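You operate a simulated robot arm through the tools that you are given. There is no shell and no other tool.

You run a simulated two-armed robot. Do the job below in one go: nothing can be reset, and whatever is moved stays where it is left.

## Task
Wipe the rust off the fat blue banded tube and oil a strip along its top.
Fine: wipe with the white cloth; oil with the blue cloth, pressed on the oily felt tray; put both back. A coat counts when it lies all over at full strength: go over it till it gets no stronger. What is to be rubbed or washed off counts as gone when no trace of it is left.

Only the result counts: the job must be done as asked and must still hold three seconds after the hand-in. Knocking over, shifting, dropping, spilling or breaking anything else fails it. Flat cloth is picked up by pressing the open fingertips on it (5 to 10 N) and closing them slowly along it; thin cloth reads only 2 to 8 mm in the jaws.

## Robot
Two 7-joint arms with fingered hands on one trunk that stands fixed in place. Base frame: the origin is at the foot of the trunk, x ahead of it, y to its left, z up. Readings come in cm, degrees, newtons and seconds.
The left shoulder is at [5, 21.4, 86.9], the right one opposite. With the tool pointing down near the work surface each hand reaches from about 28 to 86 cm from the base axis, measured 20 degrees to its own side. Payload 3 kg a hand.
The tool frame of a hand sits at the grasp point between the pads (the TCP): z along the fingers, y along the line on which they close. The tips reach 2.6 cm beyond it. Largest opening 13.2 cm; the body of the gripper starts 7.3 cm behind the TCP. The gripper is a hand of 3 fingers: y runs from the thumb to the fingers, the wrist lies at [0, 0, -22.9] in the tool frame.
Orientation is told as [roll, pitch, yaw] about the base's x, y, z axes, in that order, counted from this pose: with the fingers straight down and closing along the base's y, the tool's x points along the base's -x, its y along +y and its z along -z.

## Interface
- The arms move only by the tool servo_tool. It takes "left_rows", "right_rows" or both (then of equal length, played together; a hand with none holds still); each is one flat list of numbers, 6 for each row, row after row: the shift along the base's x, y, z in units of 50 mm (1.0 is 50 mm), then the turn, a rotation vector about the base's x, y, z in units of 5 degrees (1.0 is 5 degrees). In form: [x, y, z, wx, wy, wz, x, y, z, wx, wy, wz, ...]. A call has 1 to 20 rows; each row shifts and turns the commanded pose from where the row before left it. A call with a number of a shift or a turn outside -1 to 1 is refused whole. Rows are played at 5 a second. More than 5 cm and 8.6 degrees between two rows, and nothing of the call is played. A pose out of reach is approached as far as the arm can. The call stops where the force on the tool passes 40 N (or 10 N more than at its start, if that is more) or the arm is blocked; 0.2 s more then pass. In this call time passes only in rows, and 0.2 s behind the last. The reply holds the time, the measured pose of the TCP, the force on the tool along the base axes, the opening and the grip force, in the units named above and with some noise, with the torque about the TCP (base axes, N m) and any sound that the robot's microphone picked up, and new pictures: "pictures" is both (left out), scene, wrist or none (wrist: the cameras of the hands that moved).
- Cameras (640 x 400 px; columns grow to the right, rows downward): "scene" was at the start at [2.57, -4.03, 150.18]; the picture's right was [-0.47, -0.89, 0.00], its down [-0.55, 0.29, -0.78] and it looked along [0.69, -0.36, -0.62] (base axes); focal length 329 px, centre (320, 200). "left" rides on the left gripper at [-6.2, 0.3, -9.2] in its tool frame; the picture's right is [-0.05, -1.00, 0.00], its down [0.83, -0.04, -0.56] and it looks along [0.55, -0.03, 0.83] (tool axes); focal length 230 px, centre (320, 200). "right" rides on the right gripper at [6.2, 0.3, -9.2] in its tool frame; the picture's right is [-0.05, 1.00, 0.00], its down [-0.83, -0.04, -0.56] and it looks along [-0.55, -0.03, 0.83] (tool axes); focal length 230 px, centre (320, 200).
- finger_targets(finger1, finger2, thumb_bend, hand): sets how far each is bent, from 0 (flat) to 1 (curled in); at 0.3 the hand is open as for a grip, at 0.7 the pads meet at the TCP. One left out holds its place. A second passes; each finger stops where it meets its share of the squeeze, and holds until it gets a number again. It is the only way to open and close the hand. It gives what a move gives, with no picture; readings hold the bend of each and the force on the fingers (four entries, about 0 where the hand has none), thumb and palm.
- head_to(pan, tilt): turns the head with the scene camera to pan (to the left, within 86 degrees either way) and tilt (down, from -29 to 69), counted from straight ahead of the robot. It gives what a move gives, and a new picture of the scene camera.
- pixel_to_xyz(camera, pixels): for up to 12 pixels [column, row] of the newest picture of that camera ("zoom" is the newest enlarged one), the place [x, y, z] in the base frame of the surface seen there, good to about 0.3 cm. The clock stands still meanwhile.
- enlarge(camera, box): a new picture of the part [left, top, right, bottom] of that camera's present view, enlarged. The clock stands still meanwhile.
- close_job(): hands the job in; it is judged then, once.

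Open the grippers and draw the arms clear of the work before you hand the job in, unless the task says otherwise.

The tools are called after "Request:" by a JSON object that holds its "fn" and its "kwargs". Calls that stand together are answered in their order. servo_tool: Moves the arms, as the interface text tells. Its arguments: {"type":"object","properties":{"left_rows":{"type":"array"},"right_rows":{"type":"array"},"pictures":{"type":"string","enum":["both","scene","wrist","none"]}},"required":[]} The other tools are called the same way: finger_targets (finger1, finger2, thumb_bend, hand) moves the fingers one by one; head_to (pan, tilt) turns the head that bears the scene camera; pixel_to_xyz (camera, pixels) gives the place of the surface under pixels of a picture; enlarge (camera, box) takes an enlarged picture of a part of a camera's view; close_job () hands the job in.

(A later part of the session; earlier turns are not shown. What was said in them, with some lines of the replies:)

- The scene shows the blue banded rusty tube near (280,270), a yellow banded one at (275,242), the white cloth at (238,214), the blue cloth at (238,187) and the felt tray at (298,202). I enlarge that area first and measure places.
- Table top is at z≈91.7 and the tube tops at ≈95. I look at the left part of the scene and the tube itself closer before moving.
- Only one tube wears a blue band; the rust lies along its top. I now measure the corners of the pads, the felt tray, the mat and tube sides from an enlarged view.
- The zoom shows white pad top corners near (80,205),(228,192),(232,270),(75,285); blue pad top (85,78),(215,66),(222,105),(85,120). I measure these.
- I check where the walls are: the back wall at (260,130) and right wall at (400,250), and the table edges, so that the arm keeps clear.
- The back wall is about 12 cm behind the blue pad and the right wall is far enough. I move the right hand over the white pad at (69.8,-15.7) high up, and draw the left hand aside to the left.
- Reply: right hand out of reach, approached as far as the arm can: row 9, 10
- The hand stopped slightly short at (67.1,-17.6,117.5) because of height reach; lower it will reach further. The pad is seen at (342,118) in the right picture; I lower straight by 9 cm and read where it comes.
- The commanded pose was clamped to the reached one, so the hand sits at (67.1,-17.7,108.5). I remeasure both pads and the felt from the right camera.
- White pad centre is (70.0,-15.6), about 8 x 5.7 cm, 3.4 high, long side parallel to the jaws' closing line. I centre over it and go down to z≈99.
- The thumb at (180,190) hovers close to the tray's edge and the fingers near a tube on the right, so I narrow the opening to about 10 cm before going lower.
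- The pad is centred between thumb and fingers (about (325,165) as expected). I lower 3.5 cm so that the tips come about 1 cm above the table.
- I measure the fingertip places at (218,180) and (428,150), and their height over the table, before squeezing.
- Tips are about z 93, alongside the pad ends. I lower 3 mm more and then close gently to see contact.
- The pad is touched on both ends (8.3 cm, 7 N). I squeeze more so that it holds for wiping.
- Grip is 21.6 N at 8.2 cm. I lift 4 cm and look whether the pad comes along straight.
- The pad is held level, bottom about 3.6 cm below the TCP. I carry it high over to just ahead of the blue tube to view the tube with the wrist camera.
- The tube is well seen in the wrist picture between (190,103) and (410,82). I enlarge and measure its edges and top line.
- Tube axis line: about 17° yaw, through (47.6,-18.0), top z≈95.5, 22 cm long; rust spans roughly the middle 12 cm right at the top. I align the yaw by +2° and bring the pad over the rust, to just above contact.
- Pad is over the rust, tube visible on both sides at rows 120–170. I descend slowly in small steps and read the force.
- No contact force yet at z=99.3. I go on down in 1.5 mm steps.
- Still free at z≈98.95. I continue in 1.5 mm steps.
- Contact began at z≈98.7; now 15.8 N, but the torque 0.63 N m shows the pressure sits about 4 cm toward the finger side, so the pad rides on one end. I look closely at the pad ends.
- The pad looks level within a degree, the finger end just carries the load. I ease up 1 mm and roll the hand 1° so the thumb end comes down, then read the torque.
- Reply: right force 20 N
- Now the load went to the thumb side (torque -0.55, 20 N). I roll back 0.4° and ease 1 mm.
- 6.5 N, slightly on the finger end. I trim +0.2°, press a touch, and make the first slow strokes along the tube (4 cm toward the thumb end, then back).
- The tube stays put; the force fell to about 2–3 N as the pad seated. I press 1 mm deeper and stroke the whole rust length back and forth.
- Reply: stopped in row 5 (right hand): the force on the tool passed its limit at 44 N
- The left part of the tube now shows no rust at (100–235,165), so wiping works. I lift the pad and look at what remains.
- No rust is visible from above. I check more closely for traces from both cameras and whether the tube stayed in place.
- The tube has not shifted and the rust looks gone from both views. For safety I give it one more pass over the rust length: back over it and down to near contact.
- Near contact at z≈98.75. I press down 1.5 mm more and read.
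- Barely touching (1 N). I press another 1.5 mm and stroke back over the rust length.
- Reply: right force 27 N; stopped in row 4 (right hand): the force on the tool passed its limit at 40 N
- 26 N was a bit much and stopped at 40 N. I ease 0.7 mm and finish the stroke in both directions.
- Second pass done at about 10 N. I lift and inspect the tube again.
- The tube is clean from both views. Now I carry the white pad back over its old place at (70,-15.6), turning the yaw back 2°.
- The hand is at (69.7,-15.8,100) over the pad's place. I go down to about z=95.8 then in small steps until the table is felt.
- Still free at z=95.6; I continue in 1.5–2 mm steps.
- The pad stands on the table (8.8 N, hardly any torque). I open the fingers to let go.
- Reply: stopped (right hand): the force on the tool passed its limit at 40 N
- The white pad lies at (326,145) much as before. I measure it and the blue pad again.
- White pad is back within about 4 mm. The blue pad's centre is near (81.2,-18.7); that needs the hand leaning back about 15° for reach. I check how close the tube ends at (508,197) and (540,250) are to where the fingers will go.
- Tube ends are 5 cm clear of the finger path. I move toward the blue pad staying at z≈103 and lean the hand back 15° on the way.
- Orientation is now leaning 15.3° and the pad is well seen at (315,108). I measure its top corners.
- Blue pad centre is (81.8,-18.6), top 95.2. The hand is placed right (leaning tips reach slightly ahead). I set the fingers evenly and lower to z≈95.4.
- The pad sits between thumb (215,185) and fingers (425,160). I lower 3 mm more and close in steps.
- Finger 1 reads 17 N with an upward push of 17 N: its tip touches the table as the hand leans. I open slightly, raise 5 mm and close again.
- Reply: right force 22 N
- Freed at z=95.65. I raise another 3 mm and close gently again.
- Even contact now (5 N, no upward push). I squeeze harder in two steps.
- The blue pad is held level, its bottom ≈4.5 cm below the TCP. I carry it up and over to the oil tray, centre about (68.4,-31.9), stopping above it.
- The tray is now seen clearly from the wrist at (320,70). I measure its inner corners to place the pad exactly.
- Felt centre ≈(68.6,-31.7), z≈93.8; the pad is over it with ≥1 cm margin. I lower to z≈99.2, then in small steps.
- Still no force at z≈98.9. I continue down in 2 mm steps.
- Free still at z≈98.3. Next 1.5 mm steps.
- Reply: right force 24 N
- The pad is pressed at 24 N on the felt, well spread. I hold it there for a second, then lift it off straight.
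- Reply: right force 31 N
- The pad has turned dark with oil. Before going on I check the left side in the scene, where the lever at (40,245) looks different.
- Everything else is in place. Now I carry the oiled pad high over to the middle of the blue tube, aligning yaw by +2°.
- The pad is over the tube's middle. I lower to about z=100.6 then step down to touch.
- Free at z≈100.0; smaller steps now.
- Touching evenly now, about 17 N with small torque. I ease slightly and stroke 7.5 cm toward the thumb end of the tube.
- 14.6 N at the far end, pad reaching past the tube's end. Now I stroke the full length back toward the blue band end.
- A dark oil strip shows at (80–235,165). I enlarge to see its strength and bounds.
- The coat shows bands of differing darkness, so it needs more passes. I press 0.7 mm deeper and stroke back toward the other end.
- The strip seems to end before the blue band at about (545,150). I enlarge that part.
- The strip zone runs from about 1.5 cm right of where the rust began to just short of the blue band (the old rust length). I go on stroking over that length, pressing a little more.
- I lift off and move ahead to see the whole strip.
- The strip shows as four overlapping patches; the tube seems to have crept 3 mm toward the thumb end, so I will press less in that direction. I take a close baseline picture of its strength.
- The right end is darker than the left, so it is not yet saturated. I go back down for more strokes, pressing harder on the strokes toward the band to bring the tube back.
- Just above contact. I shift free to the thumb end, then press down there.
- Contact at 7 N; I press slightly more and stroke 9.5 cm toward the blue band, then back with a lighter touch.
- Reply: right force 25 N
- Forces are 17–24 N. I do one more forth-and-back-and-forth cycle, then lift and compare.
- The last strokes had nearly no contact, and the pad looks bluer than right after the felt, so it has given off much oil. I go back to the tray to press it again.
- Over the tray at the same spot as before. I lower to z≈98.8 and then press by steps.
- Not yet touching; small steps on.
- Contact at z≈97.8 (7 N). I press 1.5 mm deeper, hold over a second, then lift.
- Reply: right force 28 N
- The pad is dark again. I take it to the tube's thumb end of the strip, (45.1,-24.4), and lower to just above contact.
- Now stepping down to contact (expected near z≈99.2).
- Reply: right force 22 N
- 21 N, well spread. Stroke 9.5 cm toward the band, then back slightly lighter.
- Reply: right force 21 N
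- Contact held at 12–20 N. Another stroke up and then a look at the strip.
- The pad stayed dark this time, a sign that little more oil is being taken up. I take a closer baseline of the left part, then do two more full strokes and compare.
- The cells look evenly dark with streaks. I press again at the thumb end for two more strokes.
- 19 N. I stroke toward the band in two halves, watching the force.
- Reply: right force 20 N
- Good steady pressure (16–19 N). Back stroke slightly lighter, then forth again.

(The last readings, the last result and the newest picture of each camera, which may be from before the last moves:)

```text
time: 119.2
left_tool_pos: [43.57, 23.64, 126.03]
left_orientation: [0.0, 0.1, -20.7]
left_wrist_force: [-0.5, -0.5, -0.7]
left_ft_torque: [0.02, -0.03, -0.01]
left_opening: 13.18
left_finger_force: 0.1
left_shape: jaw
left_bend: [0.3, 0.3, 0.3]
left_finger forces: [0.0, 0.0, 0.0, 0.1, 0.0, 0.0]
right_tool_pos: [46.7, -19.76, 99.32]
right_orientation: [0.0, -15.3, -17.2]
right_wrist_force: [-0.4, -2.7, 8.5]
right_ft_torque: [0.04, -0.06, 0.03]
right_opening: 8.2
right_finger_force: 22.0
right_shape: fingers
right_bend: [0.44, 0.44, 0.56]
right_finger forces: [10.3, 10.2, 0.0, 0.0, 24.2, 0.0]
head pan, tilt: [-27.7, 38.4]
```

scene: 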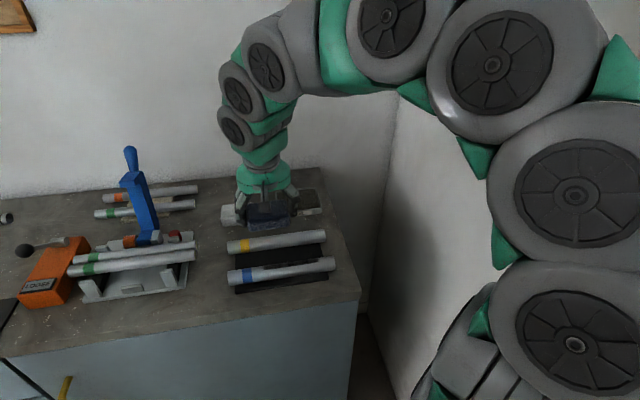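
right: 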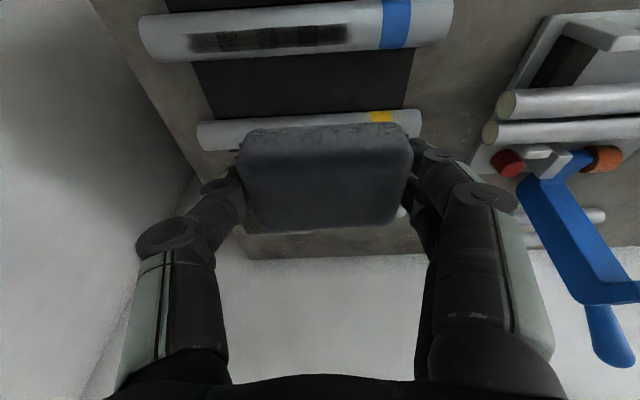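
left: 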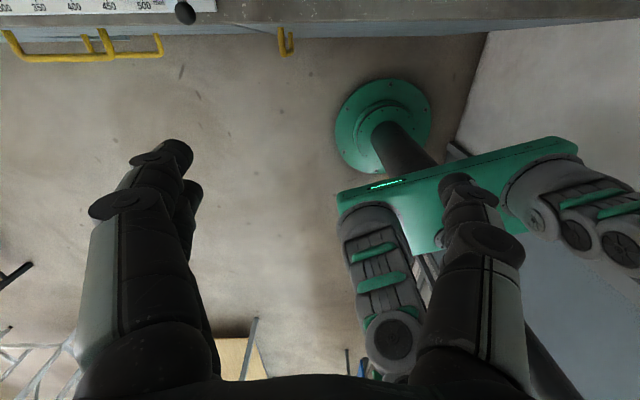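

I finish the forward stroke, then lift and compare the strip with the earlier picture.

Request:
{"fn": "servo_tool", "kwargs": {"right_rows": [0.055, 0.18, -0.004, 0, 0, 0, 0.055, 0.18, 0, 0, 0, 0, 0.055, 0.18, 0, 0, 0, 0, 0.055, 0.18, 0, 0, 0, 0, 0.055, 0.18, 0, 0, 0, 0], "pictures": "none"}}

Request:
{"fn": "servo_tool", "kwargs": {"right_rows": [0, 0, 0.4, 0, 0, 0, 0.1, -0.1, 0.6, 0, 0, 0, 0.3, -0.2, 0.6, 0, 0, 0, 0.3, -0.2, 0.3, 0, 0, 0], "pictures": "wrist"}}

Request:
{"fn": "enlarge", "kwargs": {"camera": "right", "box": [180, 25, 270, 60]}}

Request:
{"fn": "enlarge", "kwargs": {"camera": "right", "box": [265, 20, 355, 55]}}

Request:
{"fn": "enlarge", "kwargs": {"camera": "scene", "box": [220, 230, 340, 300]}}

```text
time: 120.4
left_tool_pos: [43.55, 23.57, 126.07]
left_orientation: [0.0, 0.0, -20.6]
left_wrist_force: [0.7, -0.3, -0.3]
left_ft_torque: [-0.03, 0.02, 0.01]
left_opening: 13.16
left_finger_force: 0.1
left_shape: jaw
left_bend: [0.3, 0.3, 0.3]
left_finger forces: [0.0, 0.1, 0.1, 0.0, 0.1, 0.0]
right_tool_pos: [48.15, -15.35, 99.27]
right_orientation: [-0.1, -15.3, -17.2]
right_wrist_force: [-1.8, -4.2, 15.4]
right_ft_torque: [0.01, -0.07, 0.0]
right_opening: 8.22
right_finger_force: 22.4
right_shape: fingers
right_bend: [0.45, 0.45, 0.56]
right_finger forces: [10.0, 9.9, 0.0, 0.1, 25.8, 0.0]
head pan, tilt: [-27.7, 38.4]
```

```text
time: 121.4
left_tool_pos: [43.68, 23.65, 125.96]
left_orientation: [0.0, 0.0, -20.7]
left_wrist_force: [0.3, 0.9, 0.8]
left_ft_torque: [0.0, 0.0, -0.01]
left_opening: 13.19
left_finger_force: 0.0
left_shape: jaw
left_bend: [0.3, 0.3, 0.3]
left_finger forces: [0.0, 0.0, 0.1, 0.1, 0.1, 0.0]
right_tool_pos: [51.56, -17.88, 108.56]
right_orientation: [-0.1, -15.2, -17.1]
right_wrist_force: [-0.1, 0.1, 0.0]
right_ft_torque: [0.0, -0.01, -0.01]
right_opening: 8.21
right_finger_force: 21.6
right_shape: fingers
right_bend: [0.44, 0.44, 0.56]
right_finger forces: [10.7, 10.5, 0.0, 0.0, 21.6, 0.1]
head pan, tilt: [-27.7, 38.4]
```

right: 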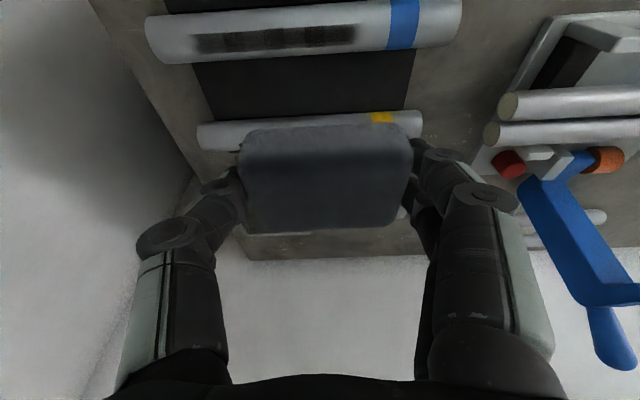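

```text
7.11 times, centred on (225, 42) of right
```

zoom: 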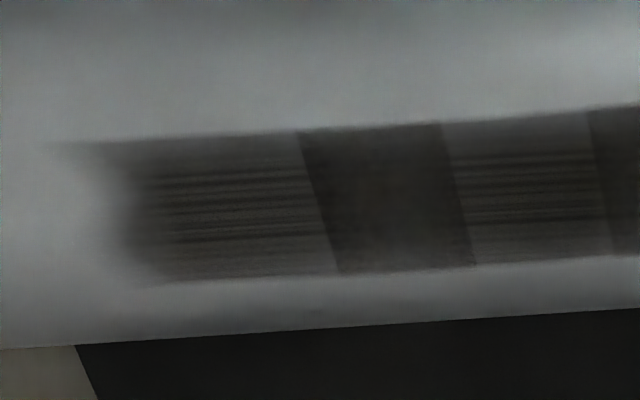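

```text
7.11 times, centred on (310, 38) of right
```

zoom: 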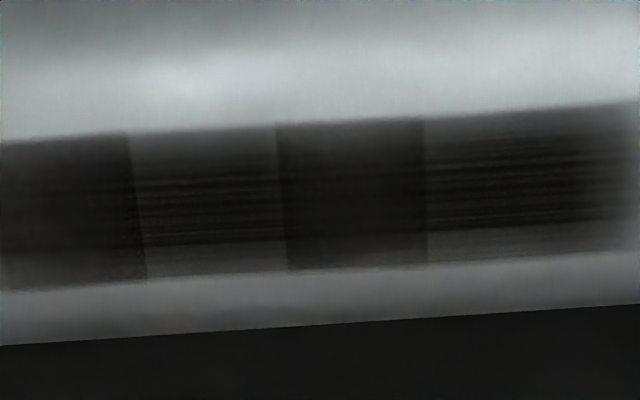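

```text
5.33 times, centred on (280, 265) of scene
```

zoom: 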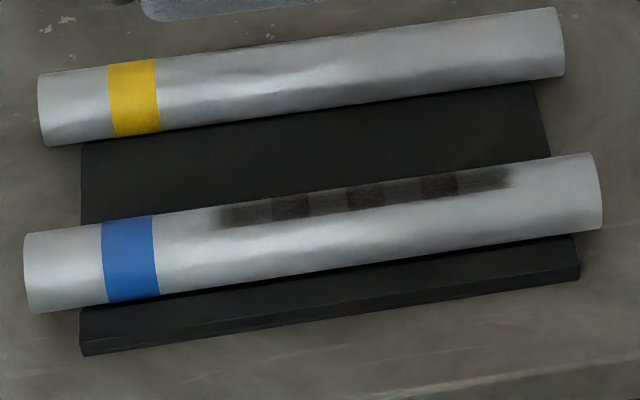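

The strip has not grown darker over the last strokes with a fresh pad, so it looks saturated. I take one closer scene view of it to confirm evenness.

Request:
{"fn": "enlarge", "kwargs": {"camera": "scene", "box": [255, 258, 325, 280]}}

Request:
{"fn": "enlarge", "kwargs": {"camera": "right", "box": [140, 0, 470, 75]}}

```text
9.14 times, centred on (290, 269) of scene
```

zoom: 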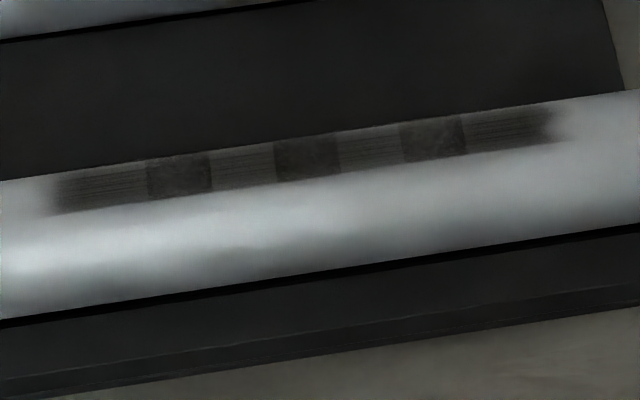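

```text
1.94 times, centred on (305, 38) of right
```

zoom: 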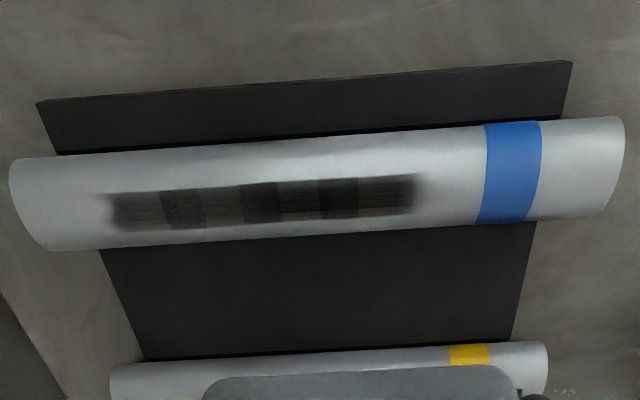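

The coat is even over all four patches and no longer grows. Now I bring the blue pad back to its place, over (81.1,-19.0), staying high above the white pad.

Request:
{"fn": "servo_tool", "kwargs": {"right_rows": [0.843, -0.031, 0, 0, 0, -0.1, 0.843, -0.031, 0, 0, 0, -0.1, 0.843, -0.031, -0.1, 0, 0, -0.1, 0.843, -0.031, -0.2, 0, 0, -0.1, 0.843, -0.031, -0.2, 0, 0, 0, 0.843, -0.031, -0.2, 0, 0, 0, 0.843, -0.031, -0.3, 0, 0, 0], "pictures": "both"}}

```text
time: 123.0
left_tool_pos: [43.54, 23.64, 126.07]
left_orientation: [0.0, 0.1, -20.6]
left_wrist_force: [0.0, -1.1, 0.0]
left_ft_torque: [-0.03, 0.01, -0.01]
left_opening: 13.18
left_finger_force: 0.0
left_shape: jaw
left_bend: [0.3, 0.3, 0.3]
left_finger forces: [0.0, 0.1, 0.0, 0.1, 0.0, 0.1]
right_tool_pos: [81.06, -19.22, 103.45]
right_orientation: [0.0, -15.1, -19.2]
right_wrist_force: [-0.3, 0.9, 0.4]
right_ft_torque: [0.01, -0.03, 0.0]
right_opening: 8.21
right_finger_force: 21.3
right_shape: fingers
right_bend: [0.44, 0.44, 0.56]
right_finger forces: [10.7, 10.7, 0.1, 0.0, 21.5, 0.1]
head pan, tilt: [-27.7, 38.4]
```

scene: 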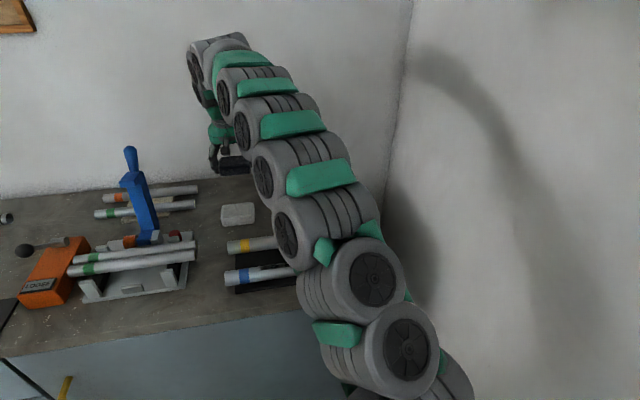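
right: 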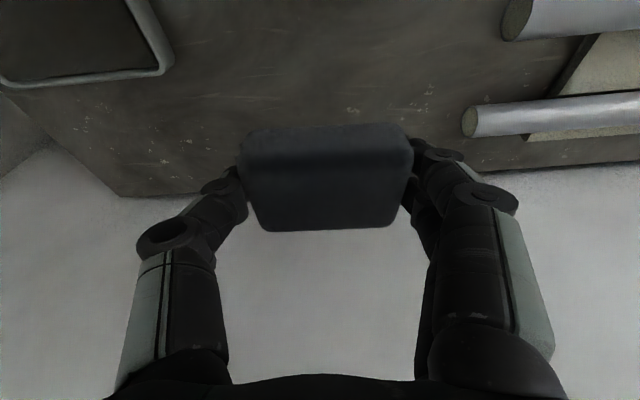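

Right above the place. I lower to about z=96.7 and step down until the table is felt.

Request:
{"fn": "servo_tool", "kwargs": {"right_rows": [0, 0.04, -0.45, 0, 0, 0, 0, 0, -0.45, 0, 0, 0, 0, 0, -0.45, 0, 0, 0], "pictures": "wrist"}}

Request:
{"fn": "servo_tool", "kwargs": {"right_rows": [0, 0, -0.06, 0, 0, 0], "pictures": "none"}}

Request:
{"fn": "servo_tool", "kwargs": {"right_rows": [0, 0, -0.04, 0, 0, 0], "pictures": "none"}}

```text
time: 123.8
left_tool_pos: [43.45, 23.65, 126.02]
left_orientation: [0.1, 0.0, -20.6]
left_wrist_force: [0.1, 0.3, -0.1]
left_ft_torque: [0.03, 0.02, -0.01]
left_opening: 13.19
left_finger_force: 0.0
left_shape: jaw
left_bend: [0.3, 0.3, 0.3]
left_finger forces: [0.1, 0.1, 0.0, 0.1, 0.0, 0.1]
right_tool_pos: [81.37, -18.97, 96.9]
right_orientation: [0.0, -15.4, -19.2]
right_wrist_force: [0.7, -0.2, -0.5]
right_ft_torque: [-0.02, 0.0, 0.0]
right_opening: 8.24
right_finger_force: 21.9
right_shape: fingers
right_bend: [0.44, 0.44, 0.56]
right_finger forces: [10.7, 10.6, 0.0, 0.0, 21.6, 0.1]
head pan, tilt: [-27.7, 38.4]
```

right: 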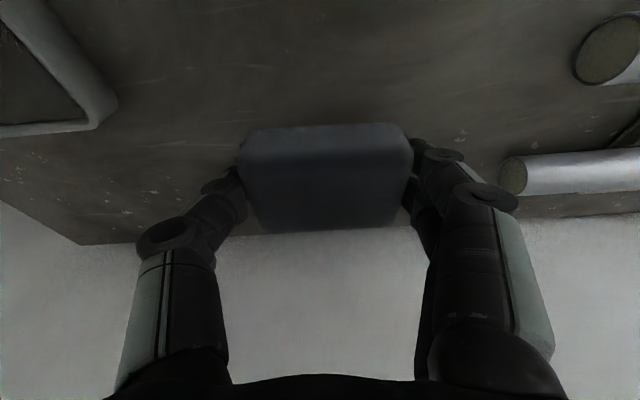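

```text
time: 124.2
left_tool_pos: [43.52, 23.64, 126.06]
left_orientation: [-0.1, -0.1, -20.6]
left_wrist_force: [-0.7, 0.6, -0.1]
left_ft_torque: [0.0, 0.02, -0.02]
left_opening: 13.22
left_finger_force: 0.1
left_shape: jaw
left_bend: [0.3, 0.3, 0.3]
left_finger forces: [0.0, 0.0, 0.0, 0.1, 0.0, 0.0]
right_tool_pos: [81.11, -18.88, 96.5]
right_orientation: [-0.1, -15.4, -19.2]
right_wrist_force: [-0.4, 0.4, -0.2]
right_ft_torque: [0.01, -0.01, 0.01]
right_opening: 8.22
right_finger_force: 21.5
right_shape: fingers
right_bend: [0.44, 0.44, 0.56]
right_finger forces: [10.7, 10.6, 0.1, 0.1, 21.5, 0.0]
head pan, tilt: [-27.7, 38.4]
```

```text
time: 124.6
left_tool_pos: [43.51, 23.63, 126.01]
left_orientation: [0.0, 0.0, -20.6]
left_wrist_force: [0.9, 0.2, -0.4]
left_ft_torque: [-0.01, 0.02, 0.01]
left_opening: 13.2
left_finger_force: 0.1
left_shape: jaw
left_bend: [0.3, 0.3, 0.3]
left_finger forces: [0.0, 0.1, 0.0, 0.0, 0.0, 0.1]
right_tool_pos: [81.07, -18.85, 96.35]
right_orientation: [-0.1, -15.3, -19.2]
right_wrist_force: [-0.3, -0.1, -0.3]
right_ft_torque: [-0.03, 0.0, -0.03]
right_opening: 8.21
right_finger_force: 21.6
right_shape: fingers
right_bend: [0.44, 0.44, 0.56]
right_finger forces: [10.6, 10.5, 0.0, 0.0, 21.5, 0.0]
head pan, tilt: [-27.7, 38.4]
```

Free at z≈96.25; I go on in 1.5–2 mm steps.

Request:
{"fn": "servo_tool", "kwargs": {"right_rows": [0, 0, -0.04, 0, 0, 0], "pictures": "none"}}

Request:
{"fn": "servo_tool", "kwargs": {"right_rows": [0, 0, -0.03, 0, 0, 0], "pictures": "none"}}

Request:
{"fn": "servo_tool", "kwargs": {"right_rows": [0, 0, -0.02, 0, 0, 0], "pictures": "none"}}

```text
time: 125.0
left_tool_pos: [43.58, 23.52, 125.86]
left_orientation: [0.0, 0.1, -20.7]
left_wrist_force: [-0.5, -0.6, -0.3]
left_ft_torque: [0.04, -0.01, 0.0]
left_opening: 13.17
left_finger_force: 0.1
left_shape: jaw
left_bend: [0.3, 0.3, 0.3]
left_finger forces: [0.1, 0.0, 0.1, 0.1, 0.0, 0.1]
right_tool_pos: [81.18, -18.77, 96.16]
right_orientation: [0.1, -15.3, -19.1]
right_wrist_force: [-0.1, -0.4, -0.7]
right_ft_torque: [-0.01, 0.0, 0.03]
right_opening: 8.21
right_finger_force: 20.8
right_shape: fingers
right_bend: [0.44, 0.44, 0.56]
right_finger forces: [10.7, 10.7, 0.0, 0.0, 21.6, 0.0]
head pan, tilt: [-27.7, 38.4]
```

```text
time: 125.4
left_tool_pos: [43.45, 23.63, 126.0]
left_orientation: [0.1, -0.1, -20.6]
left_wrist_force: [-0.4, 1.0, -0.2]
left_ft_torque: [0.01, 0.01, 0.01]
left_opening: 13.17
left_finger_force: 0.0
left_shape: jaw
left_bend: [0.3, 0.3, 0.3]
left_finger forces: [0.0, 0.0, 0.0, 0.0, 0.0, 0.1]
right_tool_pos: [81.05, -18.81, 95.98]
right_orientation: [0.0, -15.2, -19.1]
right_wrist_force: [0.4, -0.3, 0.3]
right_ft_torque: [-0.01, -0.02, -0.03]
right_opening: 8.23
right_finger_force: 21.0
right_shape: fingers
right_bend: [0.44, 0.44, 0.56]
right_finger forces: [10.7, 10.5, 0.0, 0.1, 21.6, 0.0]
head pan, tilt: [-27.7, 38.4]
```

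```text
time: 125.8
left_tool_pos: [43.55, 23.59, 125.98]
left_orientation: [0.0, 0.0, -20.6]
left_wrist_force: [0.7, 0.3, -0.7]
left_ft_torque: [-0.01, 0.01, -0.02]
left_opening: 13.19
left_finger_force: 0.0
left_shape: jaw
left_bend: [0.3, 0.3, 0.3]
left_finger forces: [0.0, 0.0, 0.0, 0.0, 0.0, 0.0]
right_tool_pos: [81.17, -18.83, 95.99]
right_orientation: [0.0, -15.3, -19.1]
right_wrist_force: [-0.3, 0.0, 0.1]
right_ft_torque: [-0.02, -0.02, 0.02]
right_opening: 8.25
right_finger_force: 21.4
right_shape: fingers
right_bend: [0.44, 0.44, 0.56]
right_finger forces: [10.7, 10.4, 0.0, 0.0, 21.6, 0.0]
head pan, tilt: [-27.7, 38.4]
```

Request:
{"fn": "servo_tool", "kwargs": {"right_rows": [0, 0, -0.02, 0, 0, 0], "pictures": "none"}}

Request:
{"fn": "servo_tool", "kwargs": {"right_rows": [0, 0, -0.02, 0, 0, 0], "pictures": "none"}}

```text
time: 126.2
left_tool_pos: [43.41, 23.65, 125.97]
left_orientation: [0.0, 0.0, -20.6]
left_wrist_force: [0.2, 0.3, -0.7]
left_ft_torque: [0.01, 0.02, -0.01]
left_opening: 13.2
left_finger_force: 0.0
left_shape: jaw
left_bend: [0.3, 0.3, 0.3]
left_finger forces: [0.0, 0.1, 0.0, 0.0, 0.0, 0.0]
right_tool_pos: [81.0, -18.77, 95.93]
right_orientation: [0.0, -15.3, -19.1]
right_wrist_force: [-0.5, -0.6, 0.4]
right_ft_torque: [0.05, 0.02, 0.03]
right_opening: 8.23
right_finger_force: 21.7
right_shape: fingers
right_bend: [0.44, 0.44, 0.56]
right_finger forces: [10.8, 10.6, 0.0, 0.0, 21.7, 0.0]
head pan, tilt: [-27.7, 38.4]
```

```text
time: 126.6
left_tool_pos: [43.48, 23.6, 126.08]
left_orientation: [0.1, 0.0, -20.6]
left_wrist_force: [0.4, -0.5, 0.1]
left_ft_torque: [0.02, -0.02, -0.01]
left_opening: 13.19
left_finger_force: 0.1
left_shape: jaw
left_bend: [0.3, 0.3, 0.3]
left_finger forces: [0.0, 0.0, 0.0, 0.0, 0.1, 0.1]
right_tool_pos: [81.21, -18.75, 95.94]
right_orientation: [0.0, -15.3, -19.2]
right_wrist_force: [-0.2, -1.3, 4.4]
right_ft_torque: [0.11, -0.03, 0.0]
right_opening: 8.23
right_finger_force: 21.8
right_shape: fingers
right_bend: [0.44, 0.44, 0.56]
right_finger forces: [10.7, 10.3, 0.1, 0.0, 22.2, 0.0]
head pan, tilt: [-27.7, 38.4]
```

The pad touches the table (4.4 N). I let go gently in two steps.

Request:
{"fn": "finger_targets", "kwargs": {"hand": "right", "finger1": 0.42, "finger2": 0.42, "thumb_bend": 0.5}}

Request:
{"fn": "finger_targets", "kwargs": {"hand": "right", "finger1": 0.36, "finger2": 0.36, "thumb_bend": 0.4}}

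Request:
{"fn": "servo_tool", "kwargs": {"right_rows": [0, 0, 0.3, 0, 0, 0, 0, 0, 0.5, 0, 0, 0, 0, 0, 0.6, 0, 0, 0], "pictures": "both"}}

```text
time: 127.6
left_tool_pos: [43.5, 23.53, 126.08]
left_orientation: [0.0, 0.0, -20.5]
left_wrist_force: [0.9, 0.3, -0.1]
left_ft_torque: [0.01, 0.01, -0.03]
left_opening: 13.2
left_finger_force: 0.1
left_shape: jaw
left_bend: [0.3, 0.3, 0.3]
left_finger forces: [0.1, 0.1, 0.1, 0.0, 0.0, 0.0]
right_tool_pos: [81.04, -18.8, 95.73]
right_orientation: [0.0, -15.3, -19.2]
right_wrist_force: [0.1, -0.9, 1.4]
right_ft_torque: [-0.04, 0.01, -0.03]
right_opening: 8.58
right_finger_force: 1.3
right_shape: fingers
right_bend: [0.41, 0.41, 0.49]
right_finger forces: [0.5, 0.5, 0.0, 0.0, 1.8, 0.0]
head pan, tilt: [-27.7, 38.4]
```

```text
time: 128.6
left_tool_pos: [43.54, 23.63, 126.03]
left_orientation: [0.1, 0.0, -20.7]
left_wrist_force: [-0.9, 1.1, 0.8]
left_ft_torque: [-0.01, -0.01, -0.01]
left_opening: 13.18
left_finger_force: 0.0
left_shape: jaw
left_bend: [0.3, 0.3, 0.3]
left_finger forces: [0.1, 0.0, 0.1, 0.1, 0.0, 0.1]
right_tool_pos: [81.06, -18.74, 95.76]
right_orientation: [0.1, -15.3, -19.1]
right_wrist_force: [0.6, -0.4, 0.5]
right_ft_torque: [0.0, 0.02, 0.02]
right_opening: 10.75
right_finger_force: 0.0
right_shape: fingers
right_bend: [0.36, 0.36, 0.4]
right_finger forces: [0.0, 0.0, 0.0, 0.0, 0.0, 0.1]
head pan, tilt: [-27.7, 38.4]
```

```text
time: 129.4
left_tool_pos: [43.52, 23.65, 125.99]
left_orientation: [0.0, 0.0, -20.6]
left_wrist_force: [1.0, 0.5, 0.7]
left_ft_torque: [-0.01, -0.03, 0.02]
left_opening: 13.2
left_finger_force: 0.1
left_shape: jaw
left_bend: [0.3, 0.3, 0.3]
left_finger forces: [0.1, 0.1, 0.0, 0.1, 0.0, 0.0]
right_tool_pos: [80.99, -18.72, 102.91]
right_orientation: [0.0, -15.3, -19.3]
right_wrist_force: [0.3, 0.3, -0.3]
right_ft_torque: [0.02, 0.01, 0.02]
right_opening: 10.75
right_finger_force: 0.0
right_shape: fingers
right_bend: [0.36, 0.36, 0.4]
right_finger forces: [0.0, 0.0, 0.0, 0.1, 0.0, 0.0]
head pan, tilt: [-27.7, 38.4]
```

scene: 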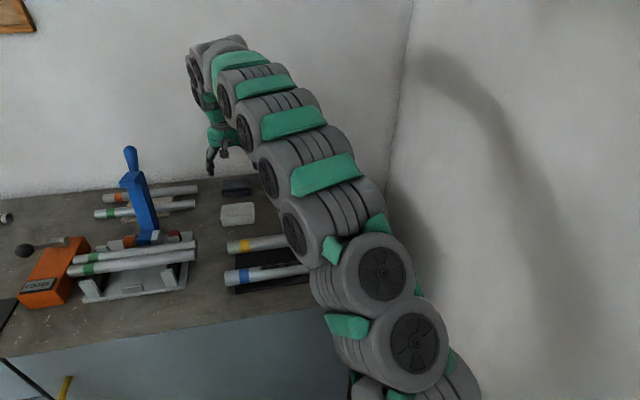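
right: 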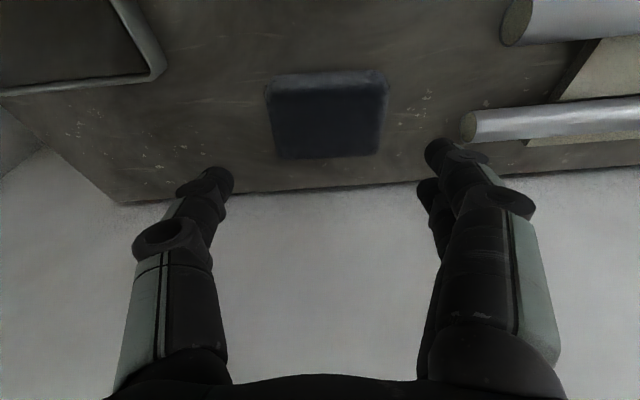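

The blue pad stands at (327,115) in the wrist view. I measure where it now lies compared with its first place.

Request:
{"fn": "pixel_to_xyz", "kwargs": {"camera": "right", "pixels": [[275, 97], [383, 88], [375, 150], [288, 152], [328, 120], [325, 82]]}}

Request:
{"fn": "enlarge", "kwargs": {"camera": "right", "box": [220, 40, 440, 180]}}

```text
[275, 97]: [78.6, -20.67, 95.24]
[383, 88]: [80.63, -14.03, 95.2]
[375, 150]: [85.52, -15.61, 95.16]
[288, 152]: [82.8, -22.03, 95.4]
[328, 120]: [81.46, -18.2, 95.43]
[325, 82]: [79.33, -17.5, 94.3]
```

```text
2.86 times, centred on (330, 110) of right
```

zoom: 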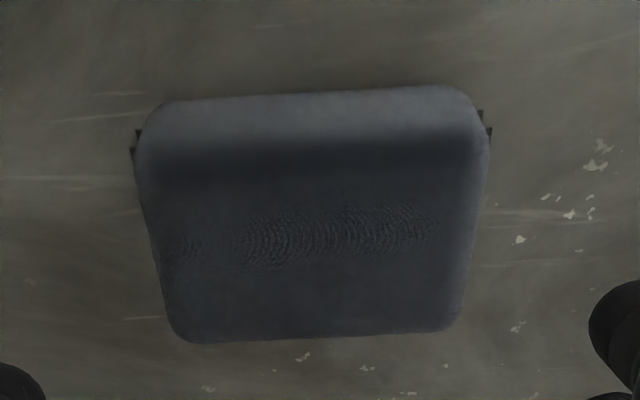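

The blue pad is within about 5 mm of its old place. I draw the right arm back and up to its starting area, turning upright again.

Request:
{"fn": "servo_tool", "kwargs": {"right_rows": [-0.3, -0.1, 0.5, 0.084, 0.241, 0, -0.8, -0.38, 0.3, 0.084, 0.241, 0, -0.8, -0.38, 0.3, 0.084, 0.241, 0, -0.8, -0.38, 0.3, 0.084, 0.241, 0, -0.8, -0.38, 0.3, 0.084, 0.241, 0, -0.8, -0.38, 0.3, 0.084, 0.241, 0, -0.8, -0.38, 0.3, 0.084, 0.241, 0, -0.8, -0.38, 0.3, 0.084, 0.241, 0, -0.8, -0.38, 0.3, 0.084, 0.241, 0, -0.8, -0.38, 0.3, 0.084, 0.241, 0, -0.8, -0.38, 0.3, 0.084, 0.241, 0, -0.8, -0.38, 0.3, 0.084, 0.241, 0], "pictures": "both"}}

Request:
{"fn": "finger_targets", "kwargs": {"hand": "right", "finger1": 0.3, "finger2": 0.3, "thumb_bend": 0.3}}

```text
time: 132.0
left_tool_pos: [43.5, 23.57, 126.1]
left_orientation: [0.0, 0.0, -20.6]
left_wrist_force: [0.4, -0.5, 0.4]
left_ft_torque: [-0.02, -0.04, 0.02]
left_opening: 13.2
left_finger_force: 0.0
left_shape: jaw
left_bend: [0.3, 0.3, 0.3]
left_finger forces: [0.0, 0.1, 0.0, 0.0, 0.0, 0.1]
right_tool_pos: [35.43, -40.3, 121.97]
right_orientation: [0.0, 0.2, -19.1]
right_wrist_force: [0.0, 0.0, 0.5]
right_ft_torque: [0.02, -0.04, -0.02]
right_opening: 10.8
right_finger_force: 0.1
right_shape: fingers
right_bend: [0.36, 0.36, 0.4]
right_finger forces: [0.0, 0.0, 0.1, 0.0, 0.0, 0.0]
head pan, tilt: [-27.7, 38.4]
```

scene: 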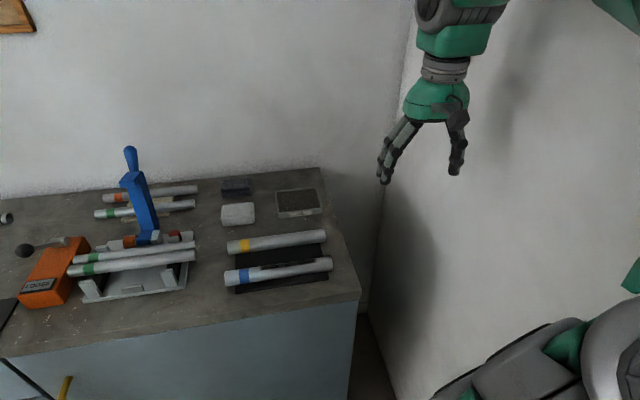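
right: 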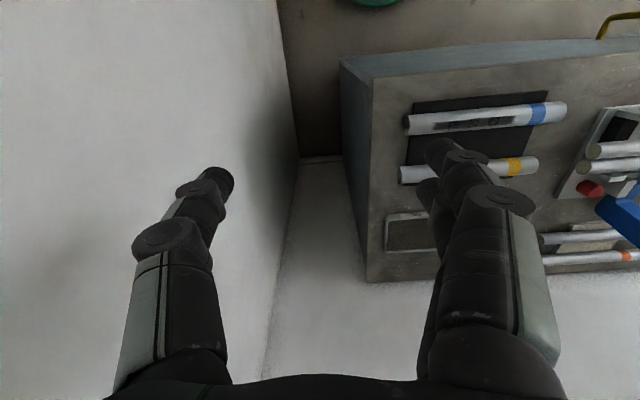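

```text
time: 133.0
left_tool_pos: [43.49, 23.62, 126.0]
left_orientation: [-0.1, 0.0, -20.6]
left_wrist_force: [0.7, 0.6, 0.2]
left_ft_torque: [-0.01, -0.01, -0.01]
left_opening: 13.17
left_finger_force: 0.1
left_shape: jaw
left_bend: [0.3, 0.3, 0.3]
left_finger forces: [0.0, 0.1, 0.1, 0.1, 0.1, 0.0]
right_tool_pos: [35.38, -40.22, 122.11]
right_orientation: [0.0, 0.2, -19.0]
right_wrist_force: [-0.9, 0.1, -0.3]
right_ft_torque: [-0.03, -0.01, 0.03]
right_opening: 13.39
right_finger_force: 0.1
right_shape: fingers
right_bend: [0.3, 0.3, 0.3]
right_finger forces: [0.0, 0.0, 0.0, 0.0, 0.1, 0.0]
head pan, tilt: [-27.7, 38.4]
```

The arms are clear and open. I take a last close look at the pads, the tray and the tube for leftover rust or gaps.

Request:
{"fn": "enlarge", "kwargs": {"camera": "scene", "box": [200, 160, 360, 300]}}

Request:
{"fn": "enlarge", "kwargs": {"camera": "scene", "box": [220, 230, 340, 300]}}

Request:
{"fn": "enlarge", "kwargs": {"camera": "right", "box": [390, 80, 590, 200]}}

```text
2.86 times, centred on (280, 230) of scene
```

zoom: 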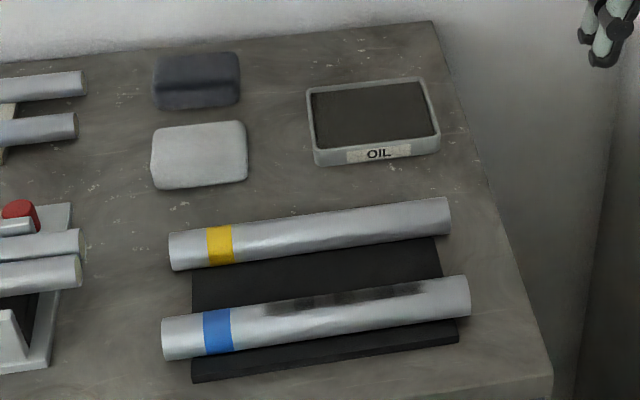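

```text
5.33 times, centred on (280, 265) of scene
```

zoom: 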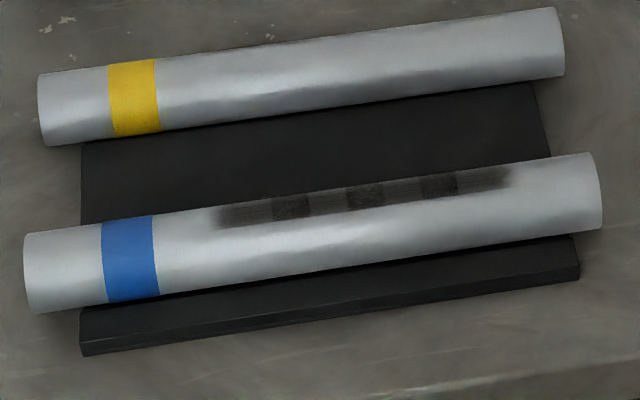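

```text
3.20 times, centred on (490, 140) of right
```

zoom: 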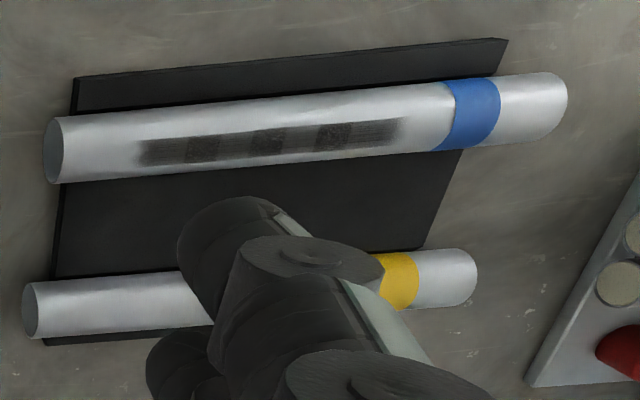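

The strip lies evenly along the cleaned top and the rust is gone. Both pads are back within about half a centimetre of where they lay, the tray hasn't moved, and the hands are open and clear. I hand the job in.

Request:
{"fn": "close_job", "kwargs": {}}

```text
The job is handed in.
```

I wiped the rust off the blue banded tube, oiled a strip along its top, put both cloths back and handed the job in. I have not seen a verdict on it.

- **Rust:** after two passes with the white cloth, no rust was visible from the wrist camera or the scene camera.
- **Oil strip:** it covers about 12 cm, the same length the rust had. The blue cloth also went past both ends of that stretch, but no oil showed there. I pressed the cloth on the felt tray twice. The strip got no darker over the last strokes with the freshly pressed cloth, so I took it as full strength. It shows as four overlapping patches with darker bands where they overlap, and I judged that even.
- **Putting back:** the white cloth lies about 4 mm from its first place and the blue cloth about 6 mm.
- **Tube:** it crept along its mat while I worked and ended about 2.5 mm from where it started.
- **Everything else:** in the last pictures the yellow tube, the oil tray and the rest of the bench looked undisturbed. The right arm is back at its start and the left hand is held off to the left; both hands are open.
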